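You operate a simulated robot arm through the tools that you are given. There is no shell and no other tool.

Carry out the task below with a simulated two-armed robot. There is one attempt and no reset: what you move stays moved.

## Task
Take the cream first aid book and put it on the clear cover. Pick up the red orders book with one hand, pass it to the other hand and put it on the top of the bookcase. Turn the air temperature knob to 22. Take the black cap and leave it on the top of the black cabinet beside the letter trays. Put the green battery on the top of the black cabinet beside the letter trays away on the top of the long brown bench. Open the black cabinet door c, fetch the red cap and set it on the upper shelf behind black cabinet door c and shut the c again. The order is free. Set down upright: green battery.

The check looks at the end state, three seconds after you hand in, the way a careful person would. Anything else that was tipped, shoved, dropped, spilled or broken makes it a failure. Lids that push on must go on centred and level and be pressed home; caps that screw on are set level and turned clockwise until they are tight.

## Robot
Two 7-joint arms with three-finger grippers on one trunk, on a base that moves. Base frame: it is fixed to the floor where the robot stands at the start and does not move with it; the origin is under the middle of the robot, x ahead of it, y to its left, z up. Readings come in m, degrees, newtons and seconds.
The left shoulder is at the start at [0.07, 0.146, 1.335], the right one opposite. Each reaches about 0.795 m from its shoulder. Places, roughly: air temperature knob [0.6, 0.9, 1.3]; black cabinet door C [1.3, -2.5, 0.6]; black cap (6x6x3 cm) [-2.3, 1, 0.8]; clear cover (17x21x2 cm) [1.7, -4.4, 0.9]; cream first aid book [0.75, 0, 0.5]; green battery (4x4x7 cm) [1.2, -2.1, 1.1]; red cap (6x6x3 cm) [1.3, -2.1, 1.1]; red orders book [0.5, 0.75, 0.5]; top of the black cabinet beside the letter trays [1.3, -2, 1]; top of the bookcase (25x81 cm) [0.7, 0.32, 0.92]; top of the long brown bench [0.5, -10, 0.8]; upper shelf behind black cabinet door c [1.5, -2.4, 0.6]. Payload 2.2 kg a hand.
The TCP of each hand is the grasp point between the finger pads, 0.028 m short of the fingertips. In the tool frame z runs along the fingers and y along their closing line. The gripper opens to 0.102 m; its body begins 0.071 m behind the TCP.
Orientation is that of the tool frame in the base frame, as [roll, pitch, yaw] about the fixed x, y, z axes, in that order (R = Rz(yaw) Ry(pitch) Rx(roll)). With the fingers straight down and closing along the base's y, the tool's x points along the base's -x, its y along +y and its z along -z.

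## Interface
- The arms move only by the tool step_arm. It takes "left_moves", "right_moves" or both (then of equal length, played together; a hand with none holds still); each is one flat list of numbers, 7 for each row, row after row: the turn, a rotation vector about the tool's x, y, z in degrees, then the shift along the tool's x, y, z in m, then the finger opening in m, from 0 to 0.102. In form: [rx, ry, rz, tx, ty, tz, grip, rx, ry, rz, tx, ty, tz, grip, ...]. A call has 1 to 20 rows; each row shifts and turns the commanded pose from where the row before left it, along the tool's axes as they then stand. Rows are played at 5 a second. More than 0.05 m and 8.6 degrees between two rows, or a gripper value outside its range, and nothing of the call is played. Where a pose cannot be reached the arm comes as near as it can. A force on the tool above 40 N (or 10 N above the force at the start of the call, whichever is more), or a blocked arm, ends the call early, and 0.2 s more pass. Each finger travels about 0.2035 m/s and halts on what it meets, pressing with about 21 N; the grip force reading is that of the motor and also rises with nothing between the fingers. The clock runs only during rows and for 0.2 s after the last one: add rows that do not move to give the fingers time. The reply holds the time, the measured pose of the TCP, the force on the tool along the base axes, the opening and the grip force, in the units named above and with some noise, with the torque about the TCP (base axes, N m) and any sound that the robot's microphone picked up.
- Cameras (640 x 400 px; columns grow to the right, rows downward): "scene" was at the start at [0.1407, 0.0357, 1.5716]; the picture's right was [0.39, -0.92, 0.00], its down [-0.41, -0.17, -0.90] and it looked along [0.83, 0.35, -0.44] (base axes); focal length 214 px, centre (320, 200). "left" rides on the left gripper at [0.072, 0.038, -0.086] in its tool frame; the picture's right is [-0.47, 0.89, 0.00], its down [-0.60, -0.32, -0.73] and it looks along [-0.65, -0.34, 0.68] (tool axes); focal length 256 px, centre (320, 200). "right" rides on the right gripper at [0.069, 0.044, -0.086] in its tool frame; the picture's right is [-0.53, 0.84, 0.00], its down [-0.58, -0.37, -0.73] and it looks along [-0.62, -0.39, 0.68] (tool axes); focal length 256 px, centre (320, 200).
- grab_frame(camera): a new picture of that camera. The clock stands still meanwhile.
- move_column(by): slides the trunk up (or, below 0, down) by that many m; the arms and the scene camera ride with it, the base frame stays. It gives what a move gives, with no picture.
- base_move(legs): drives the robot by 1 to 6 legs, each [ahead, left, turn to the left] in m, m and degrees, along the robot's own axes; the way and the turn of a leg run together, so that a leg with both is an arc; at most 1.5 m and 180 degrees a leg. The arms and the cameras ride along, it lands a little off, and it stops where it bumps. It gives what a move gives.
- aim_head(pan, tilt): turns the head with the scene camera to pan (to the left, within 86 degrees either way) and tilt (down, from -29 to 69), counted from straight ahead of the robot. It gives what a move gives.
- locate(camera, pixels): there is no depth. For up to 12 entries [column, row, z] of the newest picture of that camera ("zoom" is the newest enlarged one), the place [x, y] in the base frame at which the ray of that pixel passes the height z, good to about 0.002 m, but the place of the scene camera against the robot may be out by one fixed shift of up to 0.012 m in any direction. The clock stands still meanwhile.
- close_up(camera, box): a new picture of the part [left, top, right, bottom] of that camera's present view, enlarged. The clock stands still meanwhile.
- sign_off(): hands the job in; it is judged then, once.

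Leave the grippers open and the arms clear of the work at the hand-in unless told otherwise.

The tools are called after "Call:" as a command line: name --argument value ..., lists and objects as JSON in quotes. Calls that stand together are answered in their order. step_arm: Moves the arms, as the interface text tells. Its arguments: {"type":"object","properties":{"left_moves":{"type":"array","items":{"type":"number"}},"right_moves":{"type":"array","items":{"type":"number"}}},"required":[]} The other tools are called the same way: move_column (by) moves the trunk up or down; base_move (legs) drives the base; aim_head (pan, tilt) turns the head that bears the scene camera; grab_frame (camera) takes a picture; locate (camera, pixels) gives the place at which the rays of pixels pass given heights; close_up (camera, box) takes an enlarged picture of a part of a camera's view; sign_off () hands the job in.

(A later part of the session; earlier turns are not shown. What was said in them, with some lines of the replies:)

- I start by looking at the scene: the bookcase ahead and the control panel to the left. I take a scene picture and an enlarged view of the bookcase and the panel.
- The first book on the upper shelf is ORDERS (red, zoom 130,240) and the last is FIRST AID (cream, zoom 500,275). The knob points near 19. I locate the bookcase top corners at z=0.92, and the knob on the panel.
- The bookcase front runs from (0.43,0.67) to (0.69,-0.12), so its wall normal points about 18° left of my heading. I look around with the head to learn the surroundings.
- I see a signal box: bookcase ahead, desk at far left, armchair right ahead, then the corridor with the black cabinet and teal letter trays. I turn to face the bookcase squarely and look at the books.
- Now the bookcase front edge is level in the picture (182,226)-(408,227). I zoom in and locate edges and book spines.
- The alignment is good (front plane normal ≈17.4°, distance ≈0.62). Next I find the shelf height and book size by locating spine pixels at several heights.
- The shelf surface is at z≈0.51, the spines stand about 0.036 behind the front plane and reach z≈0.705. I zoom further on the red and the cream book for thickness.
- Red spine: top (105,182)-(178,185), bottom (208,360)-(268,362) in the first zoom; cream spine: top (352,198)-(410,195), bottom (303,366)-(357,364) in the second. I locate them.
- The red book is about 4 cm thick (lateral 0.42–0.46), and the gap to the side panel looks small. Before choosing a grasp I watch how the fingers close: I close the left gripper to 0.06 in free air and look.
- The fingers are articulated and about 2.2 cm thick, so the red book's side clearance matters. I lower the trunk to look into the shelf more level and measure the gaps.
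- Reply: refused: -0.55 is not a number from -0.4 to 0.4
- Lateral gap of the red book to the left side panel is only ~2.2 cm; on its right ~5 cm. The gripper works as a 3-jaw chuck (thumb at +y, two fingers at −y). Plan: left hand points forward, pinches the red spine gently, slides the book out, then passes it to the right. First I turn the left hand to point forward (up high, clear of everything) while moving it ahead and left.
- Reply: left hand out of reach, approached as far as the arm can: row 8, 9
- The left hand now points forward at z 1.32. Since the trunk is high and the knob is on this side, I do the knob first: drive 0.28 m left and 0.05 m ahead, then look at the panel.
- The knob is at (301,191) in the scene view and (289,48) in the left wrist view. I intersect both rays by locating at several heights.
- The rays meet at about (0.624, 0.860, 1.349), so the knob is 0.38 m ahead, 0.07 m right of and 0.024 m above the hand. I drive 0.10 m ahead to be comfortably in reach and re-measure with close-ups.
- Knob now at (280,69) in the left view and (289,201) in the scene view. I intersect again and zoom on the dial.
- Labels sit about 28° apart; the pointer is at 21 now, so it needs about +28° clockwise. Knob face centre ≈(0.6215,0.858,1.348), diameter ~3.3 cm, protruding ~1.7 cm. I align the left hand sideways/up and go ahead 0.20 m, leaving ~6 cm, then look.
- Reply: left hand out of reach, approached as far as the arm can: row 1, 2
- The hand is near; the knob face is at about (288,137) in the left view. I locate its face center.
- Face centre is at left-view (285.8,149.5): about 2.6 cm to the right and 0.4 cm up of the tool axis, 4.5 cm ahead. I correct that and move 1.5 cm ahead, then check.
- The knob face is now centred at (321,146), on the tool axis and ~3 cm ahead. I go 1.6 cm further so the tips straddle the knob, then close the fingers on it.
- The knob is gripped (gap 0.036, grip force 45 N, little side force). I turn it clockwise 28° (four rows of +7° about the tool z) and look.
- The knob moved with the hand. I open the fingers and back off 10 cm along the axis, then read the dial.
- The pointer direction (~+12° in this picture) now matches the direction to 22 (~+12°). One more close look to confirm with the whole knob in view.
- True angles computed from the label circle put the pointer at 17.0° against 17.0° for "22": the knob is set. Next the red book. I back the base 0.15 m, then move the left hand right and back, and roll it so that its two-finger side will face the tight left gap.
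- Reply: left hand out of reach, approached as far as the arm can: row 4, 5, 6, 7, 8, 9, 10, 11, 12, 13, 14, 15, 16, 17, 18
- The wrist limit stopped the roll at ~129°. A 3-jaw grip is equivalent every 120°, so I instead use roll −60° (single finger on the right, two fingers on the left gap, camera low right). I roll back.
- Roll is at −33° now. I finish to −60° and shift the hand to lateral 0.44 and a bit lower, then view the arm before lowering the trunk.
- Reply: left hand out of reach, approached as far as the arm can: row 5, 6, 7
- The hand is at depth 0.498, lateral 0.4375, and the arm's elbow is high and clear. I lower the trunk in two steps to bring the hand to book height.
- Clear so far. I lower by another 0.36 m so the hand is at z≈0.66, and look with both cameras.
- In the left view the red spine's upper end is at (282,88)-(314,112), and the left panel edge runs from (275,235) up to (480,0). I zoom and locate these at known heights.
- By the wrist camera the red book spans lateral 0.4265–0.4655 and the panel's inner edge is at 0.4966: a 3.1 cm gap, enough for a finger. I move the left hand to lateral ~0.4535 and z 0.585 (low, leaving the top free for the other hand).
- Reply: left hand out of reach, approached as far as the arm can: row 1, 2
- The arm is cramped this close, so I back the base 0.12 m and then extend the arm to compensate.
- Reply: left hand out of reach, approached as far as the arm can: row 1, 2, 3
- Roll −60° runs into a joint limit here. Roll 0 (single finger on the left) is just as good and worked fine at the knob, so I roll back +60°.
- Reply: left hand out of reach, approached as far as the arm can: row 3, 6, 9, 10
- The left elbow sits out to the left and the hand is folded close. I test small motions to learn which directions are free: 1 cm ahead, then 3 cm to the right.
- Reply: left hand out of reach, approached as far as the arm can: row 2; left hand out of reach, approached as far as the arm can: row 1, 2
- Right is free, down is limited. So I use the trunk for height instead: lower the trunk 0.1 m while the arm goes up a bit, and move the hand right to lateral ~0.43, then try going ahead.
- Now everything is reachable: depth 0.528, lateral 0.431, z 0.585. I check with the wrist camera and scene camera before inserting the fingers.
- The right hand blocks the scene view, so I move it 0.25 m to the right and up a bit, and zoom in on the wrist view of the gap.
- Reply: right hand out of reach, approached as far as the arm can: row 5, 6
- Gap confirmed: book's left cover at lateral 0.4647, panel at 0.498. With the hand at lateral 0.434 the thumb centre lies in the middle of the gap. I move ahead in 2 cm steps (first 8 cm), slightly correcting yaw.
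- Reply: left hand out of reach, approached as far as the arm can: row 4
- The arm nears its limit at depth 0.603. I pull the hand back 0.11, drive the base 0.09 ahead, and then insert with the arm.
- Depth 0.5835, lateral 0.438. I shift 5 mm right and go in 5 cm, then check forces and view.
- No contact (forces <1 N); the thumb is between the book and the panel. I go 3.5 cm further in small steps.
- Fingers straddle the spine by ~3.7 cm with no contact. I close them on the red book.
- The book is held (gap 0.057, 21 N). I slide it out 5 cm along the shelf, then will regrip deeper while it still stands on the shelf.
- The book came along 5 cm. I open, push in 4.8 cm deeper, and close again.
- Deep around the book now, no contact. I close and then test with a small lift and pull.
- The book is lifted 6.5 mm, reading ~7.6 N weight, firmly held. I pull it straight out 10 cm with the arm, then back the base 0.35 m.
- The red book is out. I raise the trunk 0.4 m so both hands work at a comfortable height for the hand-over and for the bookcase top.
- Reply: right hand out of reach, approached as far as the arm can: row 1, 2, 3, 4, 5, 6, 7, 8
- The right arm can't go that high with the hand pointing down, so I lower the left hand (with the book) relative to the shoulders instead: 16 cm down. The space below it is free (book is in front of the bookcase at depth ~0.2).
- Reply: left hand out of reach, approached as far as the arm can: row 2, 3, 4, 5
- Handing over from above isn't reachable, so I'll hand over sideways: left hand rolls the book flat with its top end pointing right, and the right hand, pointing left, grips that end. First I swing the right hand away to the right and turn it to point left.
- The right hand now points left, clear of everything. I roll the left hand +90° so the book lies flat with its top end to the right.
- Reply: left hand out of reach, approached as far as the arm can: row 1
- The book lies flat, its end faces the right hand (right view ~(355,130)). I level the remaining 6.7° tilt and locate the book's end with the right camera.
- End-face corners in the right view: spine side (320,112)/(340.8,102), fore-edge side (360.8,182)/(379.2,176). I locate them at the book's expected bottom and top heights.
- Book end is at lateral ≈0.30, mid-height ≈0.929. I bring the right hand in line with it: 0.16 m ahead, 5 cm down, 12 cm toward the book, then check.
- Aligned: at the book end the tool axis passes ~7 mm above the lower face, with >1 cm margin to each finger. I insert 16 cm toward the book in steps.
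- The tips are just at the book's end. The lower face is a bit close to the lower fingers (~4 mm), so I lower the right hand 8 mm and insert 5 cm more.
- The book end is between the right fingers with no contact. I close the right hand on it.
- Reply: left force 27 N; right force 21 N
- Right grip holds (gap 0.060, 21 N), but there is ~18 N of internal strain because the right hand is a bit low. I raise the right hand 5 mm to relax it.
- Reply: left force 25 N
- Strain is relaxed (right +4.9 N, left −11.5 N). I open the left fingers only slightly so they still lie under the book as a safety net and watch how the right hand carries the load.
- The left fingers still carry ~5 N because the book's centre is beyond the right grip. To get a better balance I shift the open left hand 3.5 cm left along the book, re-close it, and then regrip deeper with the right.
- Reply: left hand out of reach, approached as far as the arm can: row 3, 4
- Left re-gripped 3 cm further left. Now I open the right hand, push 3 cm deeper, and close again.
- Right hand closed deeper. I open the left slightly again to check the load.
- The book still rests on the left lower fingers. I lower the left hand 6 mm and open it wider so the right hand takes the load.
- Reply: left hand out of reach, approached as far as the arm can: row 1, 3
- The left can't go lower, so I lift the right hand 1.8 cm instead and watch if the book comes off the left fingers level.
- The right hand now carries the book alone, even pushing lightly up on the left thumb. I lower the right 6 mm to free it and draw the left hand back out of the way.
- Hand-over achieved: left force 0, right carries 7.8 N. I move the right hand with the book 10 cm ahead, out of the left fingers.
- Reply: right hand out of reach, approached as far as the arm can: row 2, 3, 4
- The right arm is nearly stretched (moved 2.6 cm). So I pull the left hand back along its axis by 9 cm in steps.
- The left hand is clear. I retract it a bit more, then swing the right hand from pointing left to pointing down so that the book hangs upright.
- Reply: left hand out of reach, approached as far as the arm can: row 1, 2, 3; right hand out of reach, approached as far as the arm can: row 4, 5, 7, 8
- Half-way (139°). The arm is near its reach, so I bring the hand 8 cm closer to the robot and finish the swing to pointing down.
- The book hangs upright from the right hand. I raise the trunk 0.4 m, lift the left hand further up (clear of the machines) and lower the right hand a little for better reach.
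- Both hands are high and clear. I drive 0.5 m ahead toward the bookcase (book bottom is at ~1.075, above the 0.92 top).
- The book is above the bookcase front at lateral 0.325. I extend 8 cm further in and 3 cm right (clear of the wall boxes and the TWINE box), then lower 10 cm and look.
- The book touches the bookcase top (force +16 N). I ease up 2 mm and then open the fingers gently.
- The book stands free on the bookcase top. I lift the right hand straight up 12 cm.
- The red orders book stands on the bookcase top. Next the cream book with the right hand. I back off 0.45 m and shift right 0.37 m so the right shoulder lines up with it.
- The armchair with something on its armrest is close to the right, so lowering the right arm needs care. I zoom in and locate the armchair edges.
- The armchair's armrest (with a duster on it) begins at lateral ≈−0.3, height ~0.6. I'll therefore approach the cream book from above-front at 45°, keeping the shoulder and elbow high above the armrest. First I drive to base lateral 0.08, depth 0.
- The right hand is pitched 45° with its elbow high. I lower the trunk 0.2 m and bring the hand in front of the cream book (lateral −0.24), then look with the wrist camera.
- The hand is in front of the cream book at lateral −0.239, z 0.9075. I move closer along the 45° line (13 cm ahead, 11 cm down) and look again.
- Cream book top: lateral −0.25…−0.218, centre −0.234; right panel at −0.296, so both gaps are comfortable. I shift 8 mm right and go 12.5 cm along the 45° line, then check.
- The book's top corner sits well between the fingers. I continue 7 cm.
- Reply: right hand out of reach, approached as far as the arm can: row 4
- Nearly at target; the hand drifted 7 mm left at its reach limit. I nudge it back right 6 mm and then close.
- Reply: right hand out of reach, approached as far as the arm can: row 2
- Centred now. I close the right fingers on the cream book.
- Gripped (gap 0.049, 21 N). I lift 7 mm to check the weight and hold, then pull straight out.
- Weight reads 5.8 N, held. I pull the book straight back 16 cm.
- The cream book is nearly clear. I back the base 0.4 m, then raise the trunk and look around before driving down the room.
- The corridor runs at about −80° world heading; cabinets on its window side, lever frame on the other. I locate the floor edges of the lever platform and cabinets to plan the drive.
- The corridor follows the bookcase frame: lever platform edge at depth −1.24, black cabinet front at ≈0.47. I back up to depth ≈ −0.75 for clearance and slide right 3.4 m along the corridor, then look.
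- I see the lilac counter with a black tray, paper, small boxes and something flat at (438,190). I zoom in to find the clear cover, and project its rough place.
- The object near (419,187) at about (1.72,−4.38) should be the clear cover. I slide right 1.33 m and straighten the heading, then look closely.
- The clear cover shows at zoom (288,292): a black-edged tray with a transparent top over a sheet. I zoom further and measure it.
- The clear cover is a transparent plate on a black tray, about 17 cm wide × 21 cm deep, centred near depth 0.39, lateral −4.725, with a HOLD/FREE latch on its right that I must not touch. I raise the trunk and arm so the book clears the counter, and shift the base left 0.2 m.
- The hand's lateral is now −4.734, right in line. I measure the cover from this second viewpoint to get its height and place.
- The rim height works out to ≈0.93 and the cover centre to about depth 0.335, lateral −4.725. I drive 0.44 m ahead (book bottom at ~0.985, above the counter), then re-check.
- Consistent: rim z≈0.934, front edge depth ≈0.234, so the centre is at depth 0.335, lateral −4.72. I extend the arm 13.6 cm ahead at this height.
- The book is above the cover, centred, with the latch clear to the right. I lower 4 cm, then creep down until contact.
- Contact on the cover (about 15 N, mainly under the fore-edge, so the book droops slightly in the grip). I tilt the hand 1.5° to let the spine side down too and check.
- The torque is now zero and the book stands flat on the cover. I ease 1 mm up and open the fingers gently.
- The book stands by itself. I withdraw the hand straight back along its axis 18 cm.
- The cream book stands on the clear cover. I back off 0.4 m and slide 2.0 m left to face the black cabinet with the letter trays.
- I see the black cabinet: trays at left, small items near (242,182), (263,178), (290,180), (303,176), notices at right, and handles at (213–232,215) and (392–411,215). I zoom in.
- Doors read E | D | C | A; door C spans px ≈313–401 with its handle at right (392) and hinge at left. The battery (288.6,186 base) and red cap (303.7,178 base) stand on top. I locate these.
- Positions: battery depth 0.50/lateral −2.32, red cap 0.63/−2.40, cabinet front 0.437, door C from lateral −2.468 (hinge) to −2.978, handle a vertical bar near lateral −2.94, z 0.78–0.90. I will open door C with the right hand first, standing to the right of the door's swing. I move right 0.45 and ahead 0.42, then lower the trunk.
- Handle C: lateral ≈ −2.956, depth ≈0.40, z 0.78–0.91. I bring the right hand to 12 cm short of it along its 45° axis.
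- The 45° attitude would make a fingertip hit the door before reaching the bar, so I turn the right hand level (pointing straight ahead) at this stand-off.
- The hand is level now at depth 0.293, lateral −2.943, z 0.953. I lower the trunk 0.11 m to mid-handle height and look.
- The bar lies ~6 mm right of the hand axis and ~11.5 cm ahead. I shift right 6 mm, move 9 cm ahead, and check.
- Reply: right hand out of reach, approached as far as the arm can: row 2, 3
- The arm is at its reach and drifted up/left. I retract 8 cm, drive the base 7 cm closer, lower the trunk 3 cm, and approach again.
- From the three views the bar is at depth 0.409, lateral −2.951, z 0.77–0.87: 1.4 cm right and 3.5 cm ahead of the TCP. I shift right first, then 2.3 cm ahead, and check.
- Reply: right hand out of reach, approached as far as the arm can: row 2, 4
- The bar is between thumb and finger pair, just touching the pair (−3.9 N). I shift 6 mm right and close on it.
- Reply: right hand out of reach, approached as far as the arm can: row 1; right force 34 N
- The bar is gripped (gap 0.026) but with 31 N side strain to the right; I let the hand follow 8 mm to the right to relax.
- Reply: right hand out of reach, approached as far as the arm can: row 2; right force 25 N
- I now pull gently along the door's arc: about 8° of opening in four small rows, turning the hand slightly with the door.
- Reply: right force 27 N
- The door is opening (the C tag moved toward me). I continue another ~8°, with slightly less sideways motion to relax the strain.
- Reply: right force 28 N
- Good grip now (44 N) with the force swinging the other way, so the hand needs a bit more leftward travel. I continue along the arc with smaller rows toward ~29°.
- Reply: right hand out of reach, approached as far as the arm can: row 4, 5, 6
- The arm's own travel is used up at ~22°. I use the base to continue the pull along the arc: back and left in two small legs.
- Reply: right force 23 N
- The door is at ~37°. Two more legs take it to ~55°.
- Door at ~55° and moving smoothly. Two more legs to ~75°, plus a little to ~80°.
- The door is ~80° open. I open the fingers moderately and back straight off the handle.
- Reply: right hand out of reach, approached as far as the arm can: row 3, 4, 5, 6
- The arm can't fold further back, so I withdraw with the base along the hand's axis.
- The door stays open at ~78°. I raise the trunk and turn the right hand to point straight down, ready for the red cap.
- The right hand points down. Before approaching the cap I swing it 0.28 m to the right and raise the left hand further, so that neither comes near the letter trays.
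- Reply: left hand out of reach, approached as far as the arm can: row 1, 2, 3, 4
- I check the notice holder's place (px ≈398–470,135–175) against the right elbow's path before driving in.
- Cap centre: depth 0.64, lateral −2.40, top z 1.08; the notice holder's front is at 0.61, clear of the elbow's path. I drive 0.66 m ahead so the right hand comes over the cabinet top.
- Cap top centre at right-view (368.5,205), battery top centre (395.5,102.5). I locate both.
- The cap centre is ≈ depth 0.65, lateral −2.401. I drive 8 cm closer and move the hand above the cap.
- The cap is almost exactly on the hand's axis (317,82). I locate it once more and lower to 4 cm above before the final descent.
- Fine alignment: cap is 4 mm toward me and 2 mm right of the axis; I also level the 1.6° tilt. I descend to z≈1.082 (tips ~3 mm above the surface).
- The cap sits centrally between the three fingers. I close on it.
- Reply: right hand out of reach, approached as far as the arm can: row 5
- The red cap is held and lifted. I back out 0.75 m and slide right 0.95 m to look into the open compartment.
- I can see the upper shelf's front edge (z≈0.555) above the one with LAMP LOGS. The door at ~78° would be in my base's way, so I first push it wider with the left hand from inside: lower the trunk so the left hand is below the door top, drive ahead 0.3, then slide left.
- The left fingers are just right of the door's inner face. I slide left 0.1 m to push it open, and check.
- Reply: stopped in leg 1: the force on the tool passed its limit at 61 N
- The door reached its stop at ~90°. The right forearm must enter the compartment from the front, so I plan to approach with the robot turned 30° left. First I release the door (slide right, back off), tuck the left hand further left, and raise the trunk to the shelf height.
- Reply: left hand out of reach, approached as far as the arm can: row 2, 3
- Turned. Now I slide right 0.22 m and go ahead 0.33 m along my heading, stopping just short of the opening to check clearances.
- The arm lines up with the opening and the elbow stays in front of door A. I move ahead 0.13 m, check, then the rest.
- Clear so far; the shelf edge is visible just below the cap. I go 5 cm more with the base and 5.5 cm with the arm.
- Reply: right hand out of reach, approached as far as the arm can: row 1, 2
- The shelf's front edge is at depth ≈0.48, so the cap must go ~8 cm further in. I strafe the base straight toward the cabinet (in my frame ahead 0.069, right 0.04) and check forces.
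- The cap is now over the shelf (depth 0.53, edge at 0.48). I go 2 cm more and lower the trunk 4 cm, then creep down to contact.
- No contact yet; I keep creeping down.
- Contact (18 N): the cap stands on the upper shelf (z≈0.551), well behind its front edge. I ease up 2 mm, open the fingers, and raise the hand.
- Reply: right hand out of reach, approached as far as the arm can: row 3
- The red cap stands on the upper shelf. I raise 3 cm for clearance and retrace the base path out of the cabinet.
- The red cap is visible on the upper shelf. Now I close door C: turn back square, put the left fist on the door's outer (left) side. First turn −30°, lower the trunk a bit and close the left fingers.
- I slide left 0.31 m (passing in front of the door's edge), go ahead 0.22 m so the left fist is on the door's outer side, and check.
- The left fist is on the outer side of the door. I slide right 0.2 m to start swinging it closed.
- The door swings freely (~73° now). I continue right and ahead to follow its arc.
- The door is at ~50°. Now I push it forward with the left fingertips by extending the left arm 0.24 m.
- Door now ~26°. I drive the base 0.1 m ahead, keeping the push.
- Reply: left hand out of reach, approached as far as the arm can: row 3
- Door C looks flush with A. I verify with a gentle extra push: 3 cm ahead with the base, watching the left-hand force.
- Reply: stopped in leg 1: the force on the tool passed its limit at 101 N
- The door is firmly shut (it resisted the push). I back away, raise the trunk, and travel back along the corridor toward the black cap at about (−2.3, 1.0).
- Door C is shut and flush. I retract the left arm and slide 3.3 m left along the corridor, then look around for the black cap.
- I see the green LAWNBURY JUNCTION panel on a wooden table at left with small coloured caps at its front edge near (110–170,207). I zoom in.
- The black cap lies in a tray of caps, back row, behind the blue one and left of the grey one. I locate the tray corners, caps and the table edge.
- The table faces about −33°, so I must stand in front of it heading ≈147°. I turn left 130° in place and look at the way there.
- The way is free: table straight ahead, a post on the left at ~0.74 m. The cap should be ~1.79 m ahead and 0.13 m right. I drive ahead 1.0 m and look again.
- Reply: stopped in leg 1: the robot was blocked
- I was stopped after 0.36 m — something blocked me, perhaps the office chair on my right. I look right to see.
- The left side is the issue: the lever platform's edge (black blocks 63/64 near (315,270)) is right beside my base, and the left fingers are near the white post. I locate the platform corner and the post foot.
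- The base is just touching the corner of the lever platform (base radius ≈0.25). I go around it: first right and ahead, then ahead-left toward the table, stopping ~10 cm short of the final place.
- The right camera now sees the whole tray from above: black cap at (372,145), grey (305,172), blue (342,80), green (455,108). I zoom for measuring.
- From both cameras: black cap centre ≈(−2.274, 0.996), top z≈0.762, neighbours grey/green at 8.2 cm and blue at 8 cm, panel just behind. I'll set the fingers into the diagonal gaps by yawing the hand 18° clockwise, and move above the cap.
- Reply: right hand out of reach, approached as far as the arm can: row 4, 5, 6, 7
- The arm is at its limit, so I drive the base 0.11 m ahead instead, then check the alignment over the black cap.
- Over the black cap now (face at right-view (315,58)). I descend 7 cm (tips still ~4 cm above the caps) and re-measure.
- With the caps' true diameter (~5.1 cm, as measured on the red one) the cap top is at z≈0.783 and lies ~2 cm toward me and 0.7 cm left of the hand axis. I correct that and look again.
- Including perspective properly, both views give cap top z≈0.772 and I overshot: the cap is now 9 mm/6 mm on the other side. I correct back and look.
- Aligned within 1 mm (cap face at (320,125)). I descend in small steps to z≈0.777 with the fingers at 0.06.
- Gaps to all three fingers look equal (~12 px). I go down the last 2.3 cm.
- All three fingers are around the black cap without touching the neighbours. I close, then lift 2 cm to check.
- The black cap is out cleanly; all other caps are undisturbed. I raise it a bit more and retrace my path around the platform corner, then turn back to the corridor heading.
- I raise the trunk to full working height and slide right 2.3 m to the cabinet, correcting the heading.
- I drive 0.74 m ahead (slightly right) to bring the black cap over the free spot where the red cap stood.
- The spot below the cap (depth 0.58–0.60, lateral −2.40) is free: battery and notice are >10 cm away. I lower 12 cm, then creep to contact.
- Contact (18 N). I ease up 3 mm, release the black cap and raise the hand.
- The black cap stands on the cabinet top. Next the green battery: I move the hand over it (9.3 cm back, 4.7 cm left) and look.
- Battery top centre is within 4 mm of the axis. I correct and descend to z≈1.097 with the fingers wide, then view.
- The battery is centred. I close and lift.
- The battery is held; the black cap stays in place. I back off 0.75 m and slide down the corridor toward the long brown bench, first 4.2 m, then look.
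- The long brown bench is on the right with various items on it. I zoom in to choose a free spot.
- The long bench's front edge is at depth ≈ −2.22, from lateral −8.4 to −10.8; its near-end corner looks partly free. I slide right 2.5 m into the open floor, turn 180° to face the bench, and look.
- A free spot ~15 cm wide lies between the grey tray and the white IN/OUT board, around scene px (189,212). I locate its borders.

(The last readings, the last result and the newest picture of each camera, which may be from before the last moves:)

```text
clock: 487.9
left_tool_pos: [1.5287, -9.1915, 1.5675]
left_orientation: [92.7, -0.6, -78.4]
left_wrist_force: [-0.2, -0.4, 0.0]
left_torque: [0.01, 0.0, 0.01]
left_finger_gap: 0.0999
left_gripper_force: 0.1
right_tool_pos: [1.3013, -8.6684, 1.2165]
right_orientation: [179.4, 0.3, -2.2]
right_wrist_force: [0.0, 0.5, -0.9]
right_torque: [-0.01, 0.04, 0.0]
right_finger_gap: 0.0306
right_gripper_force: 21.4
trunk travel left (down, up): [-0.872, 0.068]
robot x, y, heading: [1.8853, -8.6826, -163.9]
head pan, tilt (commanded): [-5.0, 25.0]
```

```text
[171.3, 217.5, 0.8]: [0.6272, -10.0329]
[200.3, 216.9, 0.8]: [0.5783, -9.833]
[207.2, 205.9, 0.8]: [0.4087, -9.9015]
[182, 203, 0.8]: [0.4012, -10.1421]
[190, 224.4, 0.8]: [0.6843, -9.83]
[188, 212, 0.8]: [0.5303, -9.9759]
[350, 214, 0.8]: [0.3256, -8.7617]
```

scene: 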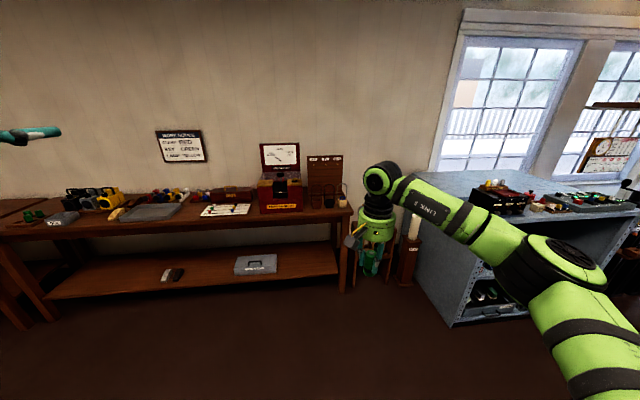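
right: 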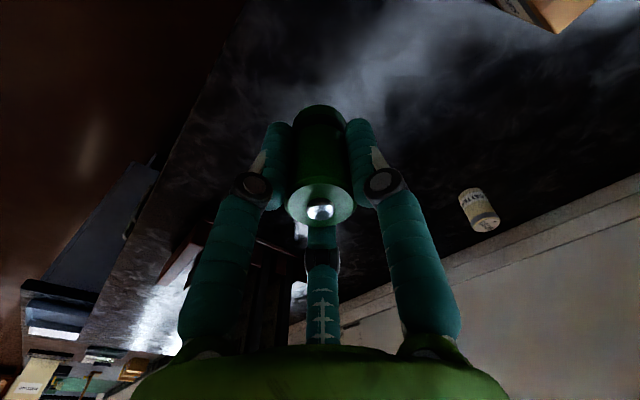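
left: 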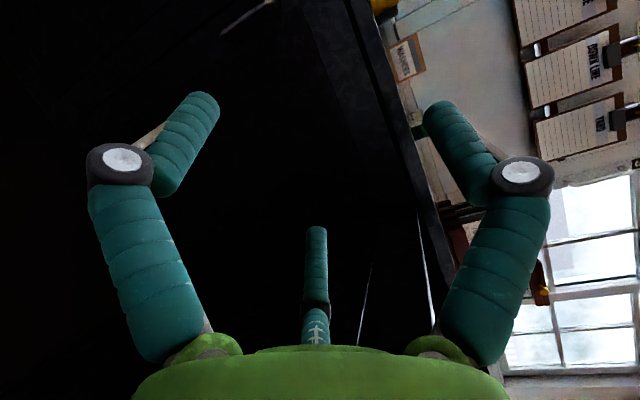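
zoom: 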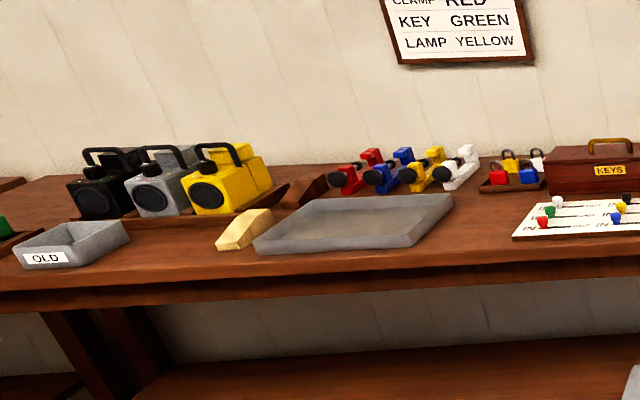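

The free gap is ~20 cm wide (lateral −9.57…−9.76), bench edge at depth ≈ −2.28. Target: depth −2.43, lateral −9.665. I slide left 0.99 m, then drive 0.85 m toward the bench and look.

Call:
base_move --legs '[[0, 0.99, 1.3], [0.85, 0, 0]]'

Call:
aim_head --pan -12 --tilt 40

Call:
grab_frame --camera "scene"

Call:
grab_frame --camera "right"

```text
clock: 497.2
left_tool_pos: [1.0017, -10.3914, 1.569]
left_orientation: [92.4, -0.7, -77.7]
left_wrist_force: [-0.1, -0.1, 0.1]
left_torque: [-0.01, 0.01, -0.03]
left_finger_gap: 0.1
left_gripper_force: 0.1
right_tool_pos: [0.768, -9.8711, 1.2181]
right_orientation: [179.5, 0.4, -1.4]
right_wrist_force: [-0.1, -0.2, -0.1]
right_torque: [-0.01, 0.04, -0.01]
right_finger_gap: 0.0307
right_gripper_force: 20.6
trunk travel left (down, up): [-0.872, 0.068]
robot x, y, heading: [1.3525, -9.8794, -163.5]
head pan, tilt (commanded): [-5.0, 25.0]
```

```text
clock: 497.9
left_tool_pos: [0.9997, -10.3917, 1.5676]
left_orientation: [92.5, -0.5, -77.6]
left_wrist_force: [0.3, 1.1, -0.7]
left_torque: [0.01, 0.02, 0.02]
left_finger_gap: 0.0998
left_gripper_force: 0.1
right_tool_pos: [0.7658, -9.8726, 1.217]
right_orientation: [179.5, 0.3, -1.3]
right_wrist_force: [0.2, 0.7, -0.7]
right_torque: [-0.07, 0.02, -0.03]
right_finger_gap: 0.0303
right_gripper_force: 20.8
trunk travel left (down, up): [-0.872, 0.068]
robot x, y, heading: [1.3529, -9.8779, -163.1]
head pan, tilt (commanded): [-12.0, 40.0]
```

```text
taken
```

scene: 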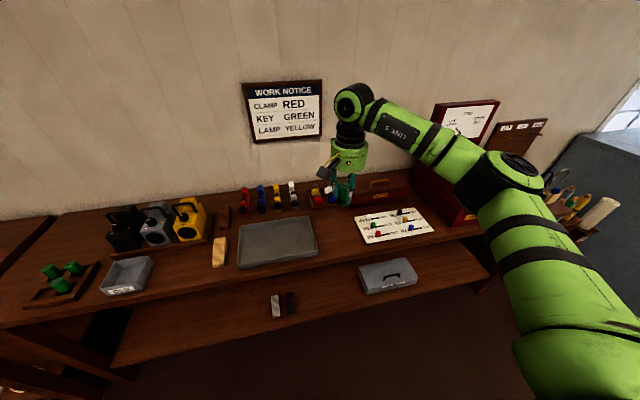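

```text
taken
```

right: 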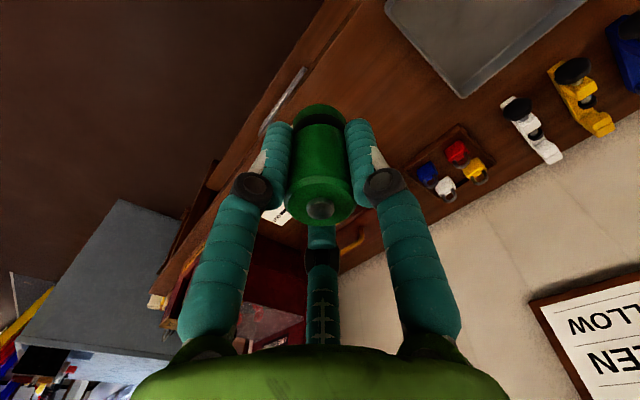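

Call:
locate --camera "scene" --pixels '[[319, 255, 0.8], [313, 218, 0.8], [361, 244, 0.8], [355, 220, 0.8], [338, 262, 0.8], [337, 235, 0.8], [330, 207, 0.8]]'

Call:
close_up --camera "scene" --box '[230, 160, 450, 300]'

```text
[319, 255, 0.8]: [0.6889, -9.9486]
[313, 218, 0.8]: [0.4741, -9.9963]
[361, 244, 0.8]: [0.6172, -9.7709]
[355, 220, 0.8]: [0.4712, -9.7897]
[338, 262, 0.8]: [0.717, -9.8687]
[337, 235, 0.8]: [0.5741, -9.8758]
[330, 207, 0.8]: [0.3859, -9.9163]
```

```text
2.86 times, centred on (340, 230) of scene
```

zoom: 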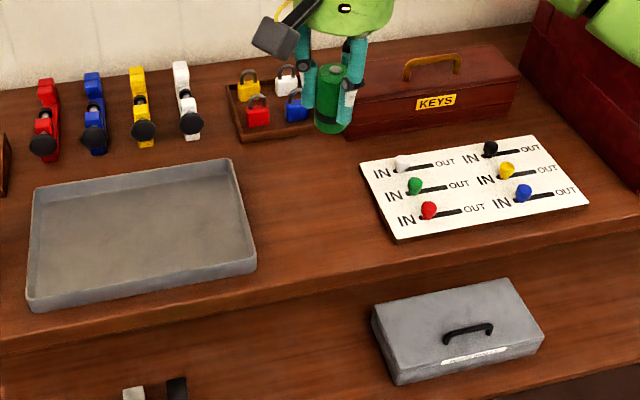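

The two views give a bench-top height of ≈0.845 and the gap's centre at depth −2.37, lateral −9.61. I move the base 0.10 ahead and 0.04 right, the arm 5 cm ahead, lower the trunk 0.25 m, and check.

Call:
base_move --legs '[[0.1, -0.04, 0]]'

Call:
step_arm --right_moves '[0, 0, 0, -0.025, 0.001, 0, 0.02, 0, 0, 0, -0.025, 0.001, 0, 0.02, 0, 0, 0, 0, 0, 0, 0.02]'

Call:
move_column --by -0.25

Call:
grab_frame --camera "scene"

Call:
close_up --camera "scene" --box '[230, 130, 450, 290]'

Call:
grab_frame --camera "right"

```text
clock: 499.1
left_tool_pos: [0.9016, -10.3828, 1.5701]
left_orientation: [92.3, -0.5, -77.5]
left_wrist_force: [1.2, 0.1, 0.3]
left_torque: [0.0, -0.04, -0.02]
left_finger_gap: 0.1
left_gripper_force: 0.1
right_tool_pos: [0.6665, -9.8637, 1.2202]
right_orientation: [179.5, 0.6, -1.3]
right_wrist_force: [0.1, -0.5, -0.4]
right_torque: [0.0, 0.04, 0.0]
right_finger_gap: 0.0307
right_gripper_force: 20.6
trunk travel left (down, up): [-0.872, 0.068]
robot x, y, heading: [1.2442, -9.8677, -163.1]
head pan, tilt (commanded): [-12.0, 40.0]
```

```text
clock: 499.9
left_tool_pos: [0.8946, -10.3823, 1.5692]
left_orientation: [92.6, -0.6, -77.5]
left_wrist_force: [-0.2, 0.4, 0.2]
left_torque: [0.03, 0.04, -0.01]
left_finger_gap: 0.1001
left_gripper_force: 0.1
right_tool_pos: [0.6109, -9.8634, 1.2177]
right_orientation: [179.5, 0.3, -1.3]
right_wrist_force: [-0.2, 0.1, -2.0]
right_torque: [0.0, -0.04, 0.02]
right_finger_gap: 0.0307
right_gripper_force: 21.3
trunk travel left (down, up): [-0.872, 0.068]
robot x, y, heading: [1.2442, -9.8672, -163.2]
head pan, tilt (commanded): [-12.0, 40.0]
```

```text
clock: 502.5
left_tool_pos: [0.8952, -10.3815, 1.3175]
left_orientation: [92.5, -0.7, -77.5]
left_wrist_force: [-0.5, 0.1, -0.7]
left_torque: [-0.03, -0.01, -0.01]
left_finger_gap: 0.0999
left_gripper_force: 0.0
right_tool_pos: [0.6109, -9.8629, 0.9676]
right_orientation: [179.6, 0.4, -1.3]
right_wrist_force: [0.1, -1.1, -1.2]
right_torque: [-0.01, 0.02, -0.02]
right_finger_gap: 0.0306
right_gripper_force: 21.0
trunk travel left (down, up): [-0.622, 0.318]
robot x, y, heading: [1.2453, -9.8656, -163.2]
head pan, tilt (commanded): [-12.0, 40.0]
```

```text
taken
```

scene: 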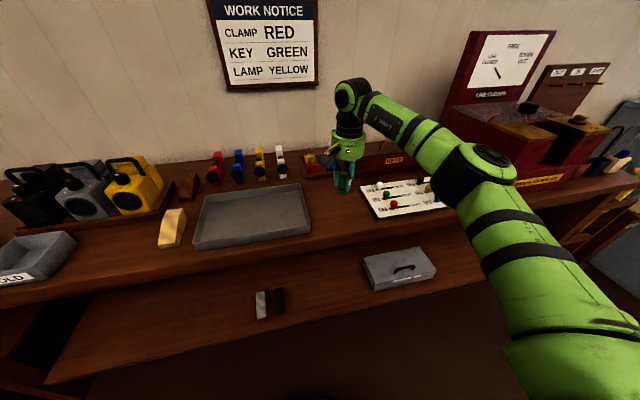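

```text
2.50 times, centred on (340, 210) of scene
```

zoom: 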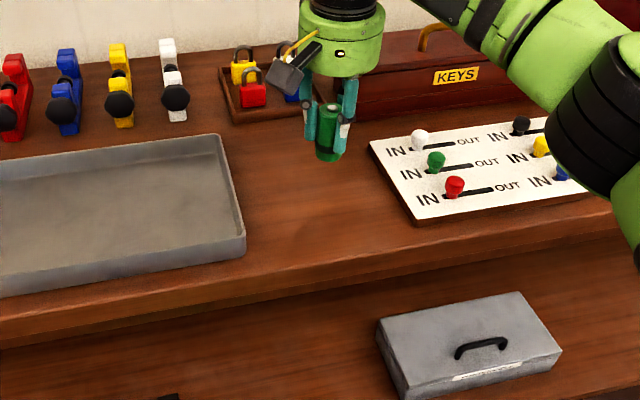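

```text
taken
```

right: 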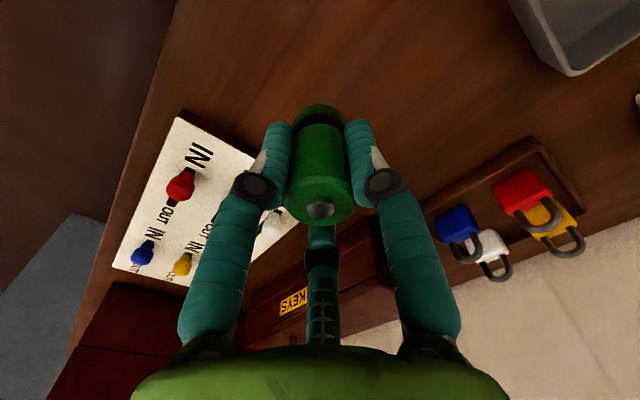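

The spot below the battery (right-view (320,78)) is clear bench. I shift 1.2 cm left for more room to the board and lower 5.5 cm, then creep to contact.

Call:
step_arm --right_moves '[0, 0, 0, 0.003, 0.0115, 0, 0.02, 0, 0, 0, 0, 0, 0.02, 0.02, 0, 0, 0, 0, 0, 0.02, 0.02, 0, 0, 0, 0, 0, 0.015, 0.02, 0, 0, 0, 0, 0, 0, 0.02]'

Call:
close_up --camera "scene" --box '[260, 130, 420, 260]'

```text
clock: 503.7
left_tool_pos: [0.8955, -10.3827, 1.3183]
left_orientation: [92.5, -0.6, -77.5]
left_wrist_force: [-0.5, 0.4, -0.5]
left_torque: [-0.02, -0.02, 0.0]
left_finger_gap: 0.1001
left_gripper_force: 0.2
right_tool_pos: [0.6135, -9.8762, 0.9125]
right_orientation: [179.6, 0.3, -1.3]
right_wrist_force: [1.3, 0.2, -1.5]
right_torque: [-0.03, 0.03, -0.01]
right_finger_gap: 0.0303
right_gripper_force: 20.5
trunk travel left (down, up): [-0.622, 0.318]
robot x, y, heading: [1.2466, -9.8691, -163.1]
head pan, tilt (commanded): [-12.0, 40.0]
```

```text
3.08 times, centred on (340, 195) of scene
```

zoom: 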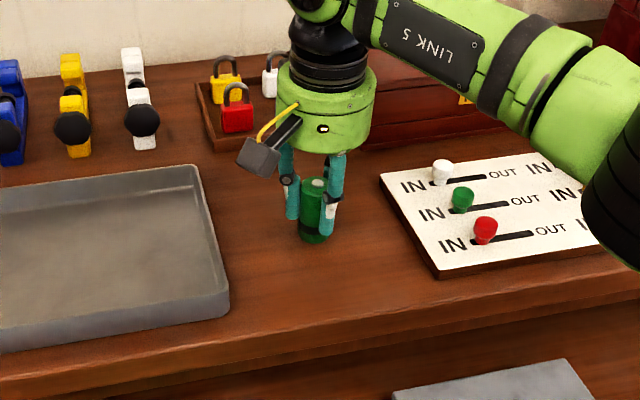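

Call:
step_arm --right_moves '[0, 0, 0, 0, 0, 0.004, 0.02, 0, 0, 0, 0, 0, 0.004, 0.02, 0, 0, 0, 0, 0, 0.004, 0.02, 0, 0, 0, 0, 0, 0, 0.02]'

Call:
step_arm --right_moves '[0, 0, 0, 0, 0, 0.003, 0.02, 0, 0, 0, 0, 0, 0.003, 0.02, 0, 0, 0, 0, 0, 0, 0.02]'

```text
clock: 504.7
left_tool_pos: [0.8953, -10.3827, 1.3187]
left_orientation: [92.5, -0.6, -77.5]
left_wrist_force: [0.0, 0.5, -0.1]
left_torque: [0.05, -0.01, 0.0]
left_finger_gap: 0.1004
left_gripper_force: 0.1
right_tool_pos: [0.6132, -9.8762, 0.9004]
right_orientation: [179.4, 0.3, -1.4]
right_wrist_force: [-0.2, 0.2, -1.7]
right_torque: [-0.02, -0.03, 0.0]
right_finger_gap: 0.0305
right_gripper_force: 20.9
trunk travel left (down, up): [-0.622, 0.318]
robot x, y, heading: [1.2481, -9.8675, -163.0]
head pan, tilt (commanded): [-12.0, 40.0]
```

```text
clock: 505.5
left_tool_pos: [0.8984, -10.3824, 1.3196]
left_orientation: [92.4, -0.6, -77.6]
left_wrist_force: [-0.1, 0.2, -0.2]
left_torque: [-0.01, -0.03, 0.03]
left_finger_gap: 0.1002
left_gripper_force: 0.1
right_tool_pos: [0.6137, -9.8758, 0.8978]
right_orientation: [179.3, 0.7, -1.2]
right_wrist_force: [-5.1, 0.8, 17.3]
right_torque: [0.18, 0.04, 0.01]
right_finger_gap: 0.0307
right_gripper_force: 20.9
trunk travel left (down, up): [-0.622, 0.318]
robot x, y, heading: [1.2472, -9.8681, -163.5]
head pan, tilt (commanded): [-12.0, 40.0]
```

Contact (17 N): bench top ≈0.85. I ease up 3 mm, open, and raise the hand straight up.

Call:
step_arm --right_moves '[0, 0, 0, 0, 0, -0.003, 0.02, 0, 0, 0, 0, 0, 0, 0.035, 0, 0, 0, 0, 0, 0, 0.045, 0, 0, 0, 0, 0, 0, 0.055, 0, 0, 0, 0, 0, 0, 0.06, 0, 0, 0, 0, 0, -0.02, 0.06, 0, 0, 0, 0, 0, -0.03, 0.06, 0, 0, 0, 0, 0, -0.03, 0.06, 0, 0, 0, 0, 0, -0.04, 0.06, 0, 0, 0, 0, 0, 0, 0.06]'

Call:
close_up --camera "scene" --box '[260, 130, 420, 260]'

Call:
grab_frame --camera "right"

```text
clock: 507.7
left_tool_pos: [0.8955, -10.3836, 1.3184]
left_orientation: [92.4, -0.6, -77.5]
left_wrist_force: [2.1, 0.2, -0.2]
left_torque: [0.02, 0.0, 0.0]
left_finger_gap: 0.1001
left_gripper_force: 0.0
right_tool_pos: [0.6151, -9.8747, 1.0187]
right_orientation: [179.4, 0.2, -1.3]
right_wrist_force: [0.5, 0.0, -0.5]
right_torque: [0.01, -0.02, 0.02]
right_finger_gap: 0.0601
right_gripper_force: 0.1
trunk travel left (down, up): [-0.622, 0.318]
robot x, y, heading: [1.248, -9.8659, -163.4]
head pan, tilt (commanded): [-12.0, 40.0]
```

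```text
3.08 times, centred on (340, 195) of scene
```

zoom: 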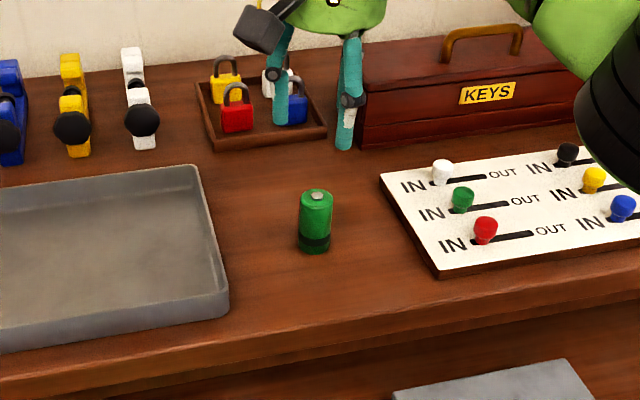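

```text
taken
```

right: 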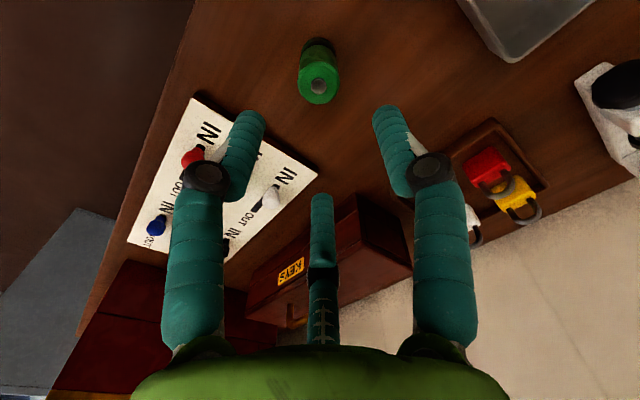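

The green battery stands upright on the long bench. I back away 0.6 m, open the hand fully, turn so that the head can look back up the room, and check the other results.

Call:
step_arm --right_moves '[0, 0, 0, 0, 0, -0.03, 0.08, 0, 0, 0, 0, 0, -0.03, 0.1, 0, 0, 0, 0, 0, -0.02, 0.1]'

Call:
base_move --legs '[[-0.75, 0, 0], [0, 0, -90]]'

Call:
aim_head --pan -15 --tilt 10

Call:
grab_frame --camera "scene"

Call:
close_up --camera "scene" --box '[300, 130, 440, 220]'

```text
clock: 508.5
left_tool_pos: [0.8965, -10.3848, 1.3181]
left_orientation: [92.4, -0.4, -77.5]
left_wrist_force: [0.2, -0.1, -0.7]
left_torque: [0.02, 0.0, -0.03]
left_finger_gap: 0.1001
left_gripper_force: 0.1
right_tool_pos: [0.6153, -9.8748, 1.1001]
right_orientation: [179.6, 0.5, -1.3]
right_wrist_force: [0.2, 0.2, -0.9]
right_torque: [0.0, -0.01, 0.01]
right_finger_gap: 0.1
right_gripper_force: 0.2
trunk travel left (down, up): [-0.622, 0.318]
robot x, y, heading: [1.2454, -9.8681, -163.4]
head pan, tilt (commanded): [-12.0, 40.0]
```

```text
clock: 516.2
left_tool_pos: [1.4207, -9.3234, 1.3183]
left_orientation: [92.5, -0.7, -165.6]
left_wrist_force: [0.4, -0.1, -0.2]
left_torque: [0.0, 0.0, -0.02]
left_finger_gap: 0.0998
left_gripper_force: 0.0
right_tool_pos: [1.9199, -9.0244, 1.1004]
right_orientation: [179.4, 0.4, -89.3]
right_wrist_force: [0.2, -0.8, 0.1]
right_torque: [0.0, -0.03, -0.01]
right_finger_gap: 0.1
right_gripper_force: 0.1
trunk travel left (down, up): [-0.622, 0.318]
robot x, y, heading: [1.9473, -9.6549, 108.7]
head pan, tilt (commanded): [-12.0, 40.0]
```

```text
clock: 517.2
left_tool_pos: [1.4219, -9.3242, 1.3188]
left_orientation: [92.4, -0.6, -165.5]
left_wrist_force: [0.2, -0.6, 0.1]
left_torque: [0.01, 0.01, -0.04]
left_finger_gap: 0.0999
left_gripper_force: 0.1
right_tool_pos: [1.9192, -9.0256, 1.1002]
right_orientation: [179.4, 0.4, -89.3]
right_wrist_force: [0.4, 1.1, 0.6]
right_torque: [0.02, -0.03, -0.01]
right_finger_gap: 0.1001
right_gripper_force: 0.1
trunk travel left (down, up): [-0.622, 0.318]
robot x, y, heading: [1.948, -9.6556, 108.8]
head pan, tilt (commanded): [-15.0, 10.0]
```

```text
taken
```

scene: 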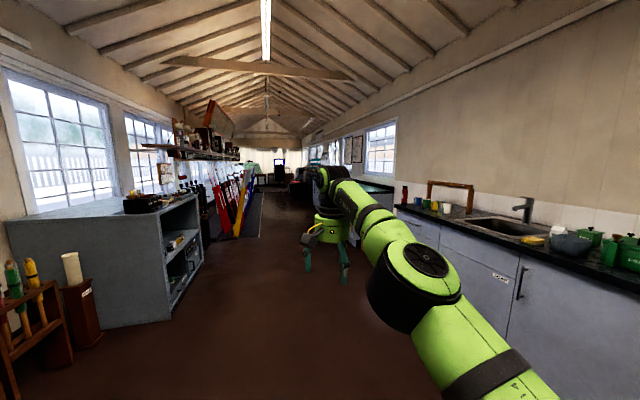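

```text
4.44 times, centred on (370, 175) of scene
```

zoom: 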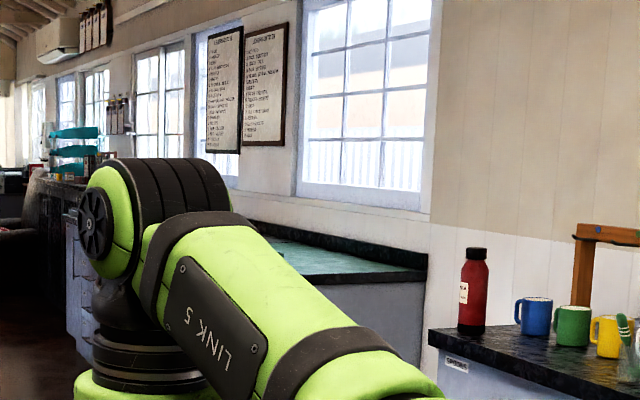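

The arm blocks the view, so I drive back up the corridor facing the counters and inspect each result in passing.

Call:
base_move --legs '[[0, 0, -91.4], [0.22, 0, 0], [0, 1.4, 0], [0, 1.4, 0], [0, 1.4, 0], [0, 0.6, 0]]'

Call:
aim_head --pan 5 --tilt 20

Call:
grab_frame --camera "scene"

```text
clock: 545.7
left_tool_pos: [0.9496, -4.4673, 1.3198]
left_orientation: [92.6, -0.7, 104.2]
left_wrist_force: [-0.7, 1.1, -0.1]
left_torque: [-0.01, 0.01, -0.04]
left_finger_gap: 0.1001
left_gripper_force: 0.0
right_tool_pos: [1.247, -4.9674, 1.0999]
right_orientation: [179.4, 0.3, -179.5]
right_wrist_force: [0.3, 0.4, -0.1]
right_torque: [-0.01, 0.0, -0.01]
right_finger_gap: 0.1003
right_gripper_force: 0.0
trunk travel left (down, up): [-0.622, 0.318]
robot x, y, heading: [0.6159, -4.9944, 18.6]
head pan, tilt (commanded): [-15.0, 10.0]
```

```text
clock: 546.5
left_tool_pos: [0.9499, -4.4671, 1.3196]
left_orientation: [92.5, -0.5, 104.2]
left_wrist_force: [0.2, 0.0, -0.6]
left_torque: [0.01, 0.01, 0.02]
left_finger_gap: 0.1
left_gripper_force: 0.0
right_tool_pos: [1.2469, -4.9666, 1.101]
right_orientation: [179.4, 0.3, -179.5]
right_wrist_force: [0.6, 0.2, 1.2]
right_torque: [0.01, 0.03, -0.01]
right_finger_gap: 0.0999
right_gripper_force: 0.0
trunk travel left (down, up): [-0.622, 0.318]
robot x, y, heading: [0.6163, -4.9938, 18.8]
head pan, tilt (commanded): [5.0, 20.0]
```

```text
taken
```

scene: 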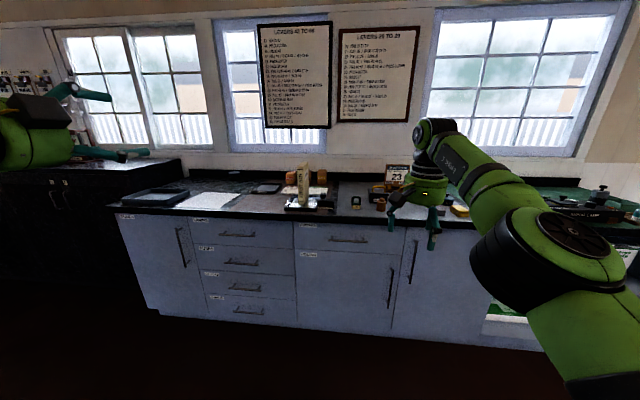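

Call:
close_up --camera "scene" --box '[260, 150, 400, 230]'

Call:
base_move --legs '[[0, 0, -1.2], [0, 1.3, 0], [0, 1.2, 0]]'

Call:
aim_head --pan 0 --tilt 20

Call:
grab_frame --camera "scene"

```text
4.57 times, centred on (330, 190) of scene
```

zoom: 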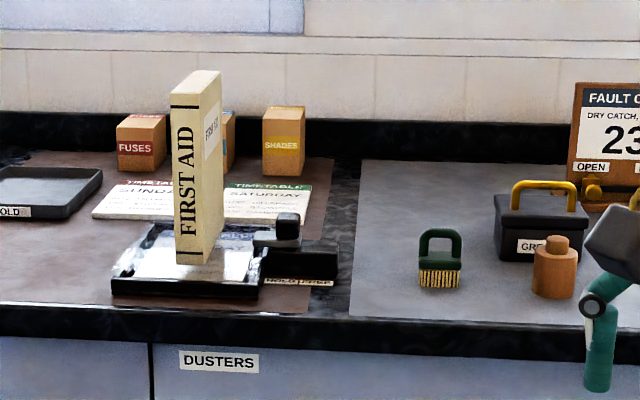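

```text
clock: 559.1
left_tool_pos: [0.1576, -2.0759, 1.3181]
left_orientation: [92.5, -0.6, 105.1]
left_wrist_force: [-0.5, 0.0, -0.1]
left_torque: [0.0, -0.05, -0.02]
left_finger_gap: 0.1
left_gripper_force: 0.0
right_tool_pos: [0.4599, -2.5719, 1.0997]
right_orientation: [179.5, 0.4, -178.8]
right_wrist_force: [0.4, 0.3, -0.2]
right_torque: [0.02, 0.02, 0.0]
right_finger_gap: 0.1
right_gripper_force: 0.0
trunk travel left (down, up): [-0.622, 0.318]
robot x, y, heading: [-0.1737, -2.6081, 19.2]
head pan, tilt (commanded): [5.0, 20.0]
```

```text
clock: 559.8
left_tool_pos: [0.1572, -2.0745, 1.3186]
left_orientation: [92.4, -0.7, 105.1]
left_wrist_force: [-0.6, 0.4, 1.1]
left_torque: [0.01, 0.04, -0.01]
left_finger_gap: 0.1
left_gripper_force: 0.2
right_tool_pos: [0.4602, -2.5715, 1.1001]
right_orientation: [179.5, 0.4, -178.8]
right_wrist_force: [-0.5, -0.6, -0.5]
right_torque: [0.02, -0.01, -0.03]
right_finger_gap: 0.0998
right_gripper_force: 0.1
trunk travel left (down, up): [-0.622, 0.318]
robot x, y, heading: [-0.1713, -2.6021, 19.4]
head pan, tilt (commanded): [0.0, 20.0]
```

```text
taken
```

scene: 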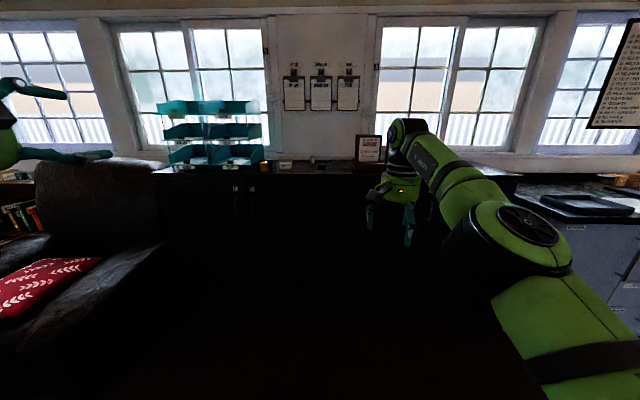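

The cream book stands well on the cover. I zoom on the cabinet top and doors.

Call:
close_up --camera "scene" --box '[220, 130, 420, 260]'

Call:
base_move --legs '[[0, 0, -1.8], [0, 1.2, 0], [0, 1.0, 0]]'

Call:
aim_head --pan 15 --tilt 20

Call:
grab_frame --camera "scene"

Call:
close_up --camera "scene" --box '[260, 80, 460, 260]'

```text
3.08 times, centred on (320, 195) of scene
```

zoom: 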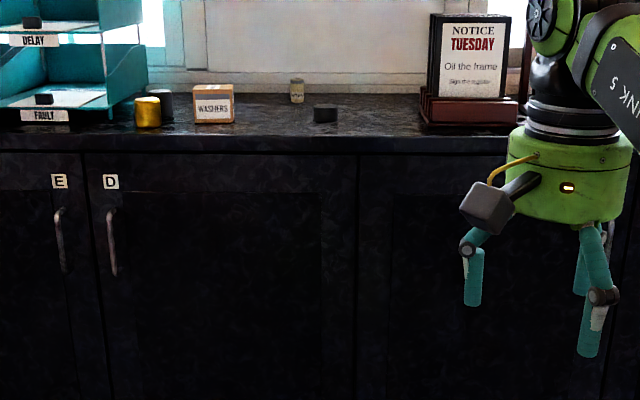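

```text
clock: 571.0
left_tool_pos: [-0.4765, -0.0072, 1.3191]
left_orientation: [92.5, -0.6, 102.8]
left_wrist_force: [-0.3, 0.0, 0.3]
left_torque: [-0.03, 0.03, -0.02]
left_finger_gap: 0.1001
left_gripper_force: 0.1
right_tool_pos: [-0.195, -0.5156, 1.1001]
right_orientation: [179.5, 0.4, 179.1]
right_wrist_force: [-0.3, 0.2, -0.3]
right_torque: [0.02, 0.04, -0.01]
right_finger_gap: 0.0996
right_gripper_force: 0.0
trunk travel left (down, up): [-0.622, 0.318]
robot x, y, heading: [-0.827, -0.5261, 16.8]
head pan, tilt (commanded): [0.0, 20.0]
```

```text
clock: 571.7
left_tool_pos: [-0.479, -0.0082, 1.3192]
left_orientation: [92.5, -0.6, 102.7]
left_wrist_force: [0.5, 0.5, 0.0]
left_torque: [0.01, 0.0, 0.0]
left_finger_gap: 0.1001
left_gripper_force: 0.0
right_tool_pos: [-0.1928, -0.5153, 1.1012]
right_orientation: [179.5, 0.4, 179.1]
right_wrist_force: [1.3, -1.0, 0.4]
right_torque: [0.03, 0.01, 0.01]
right_finger_gap: 0.1
right_gripper_force: 0.1
trunk travel left (down, up): [-0.622, 0.318]
robot x, y, heading: [-0.8246, -0.5244, 17.1]
head pan, tilt (commanded): [15.0, 20.0]
```

```text
taken
```

scene: 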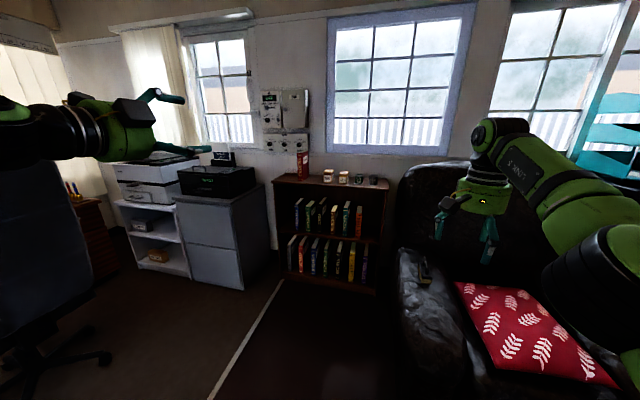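

```text
2.22 times, centred on (360, 170) of scene
```

zoom: 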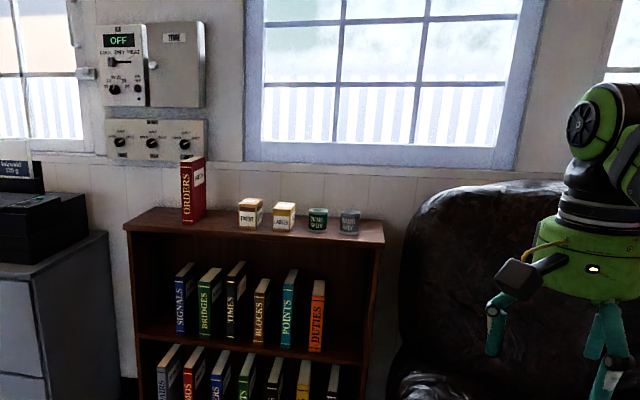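

The red book stands on the bookcase, everything else is in place. A last close look at the dial and door C, then I hand in.

Call:
close_up --camera "scene" --box '[255, 85, 319, 125]'

Call:
close_up --camera "scene" --box '[0, 150, 120, 390]'

```text
10.00 times, centred on (287, 105) of scene
```

zoom: 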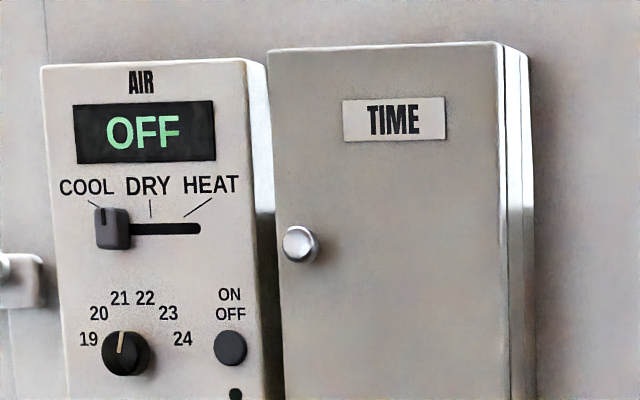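

```text
1.67 times, centred on (60, 270) of scene
```

zoom: 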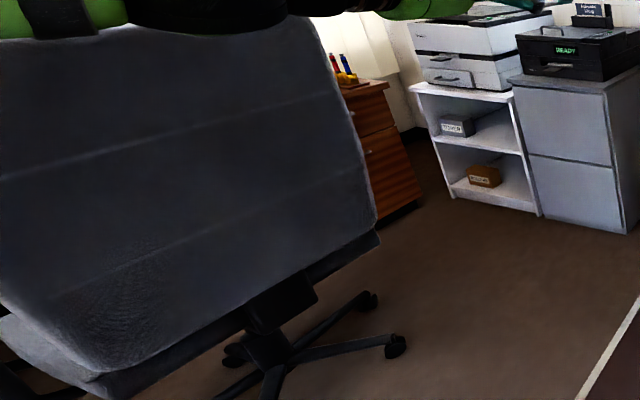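

I handed in with all six jobs done. On a drive-by check afterwards:

- **Air temperature knob:** the pointer is on 22.
- **Red orders book:** it went from the left hand to the right and stands on the bookcase top.
- **Cream first aid book:** it stands on the clear cover, and the cover's latch was not touched.
- **Black cap:** it is on the cabinet top, and the other caps in its tray were not moved.
- **Red cap and door C:** the cap was standing on the upper shelf when I last saw it, before closing the door. Door C is shut. My last check push hit the closed door with 101 N.
- **Green battery:** it was upright on the long bench when I left it.

On the way to the black cap I was stopped by the corner of the lever platform, close to the office chair. I saw no sign that the chair moved. Both grippers are open and the arms are clear of the work.

Call:
sign_off

```text
The job is handed in.
```

I handed in with all six tasks carried out. I checked most of the results on a last drive past.

- **Air temperature knob:** the pointer is on 22.
- **Red orders book:** the left hand picked it up and passed it to the right. It stands upright on the bookcase top.
- **Cream first aid book:** it stands upright on the clear cover, and I did not touch the cover's latch.
- **Black cap:** it is on the cabinet top. The other caps in its tray were not disturbed.
- **Red cap and door C:** I last saw the cap standing on the upper shelf before I closed the door. I could not see it after that. Door C is shut.
- **Green battery:** it was upright on the long brown bench when I released it. I did not look at it again later.

Three bumps during the job:
- My last push to check that door C was shut peaked at 101 N against the closed door.
- Opening door C, I pushed it against its stop at 61 N.
- On the way to the black cap, the corner of the lever platform stopped me, close to the office chair. I saw no sign that the chair moved.

Both grippers are open and the arms are clear of the work.
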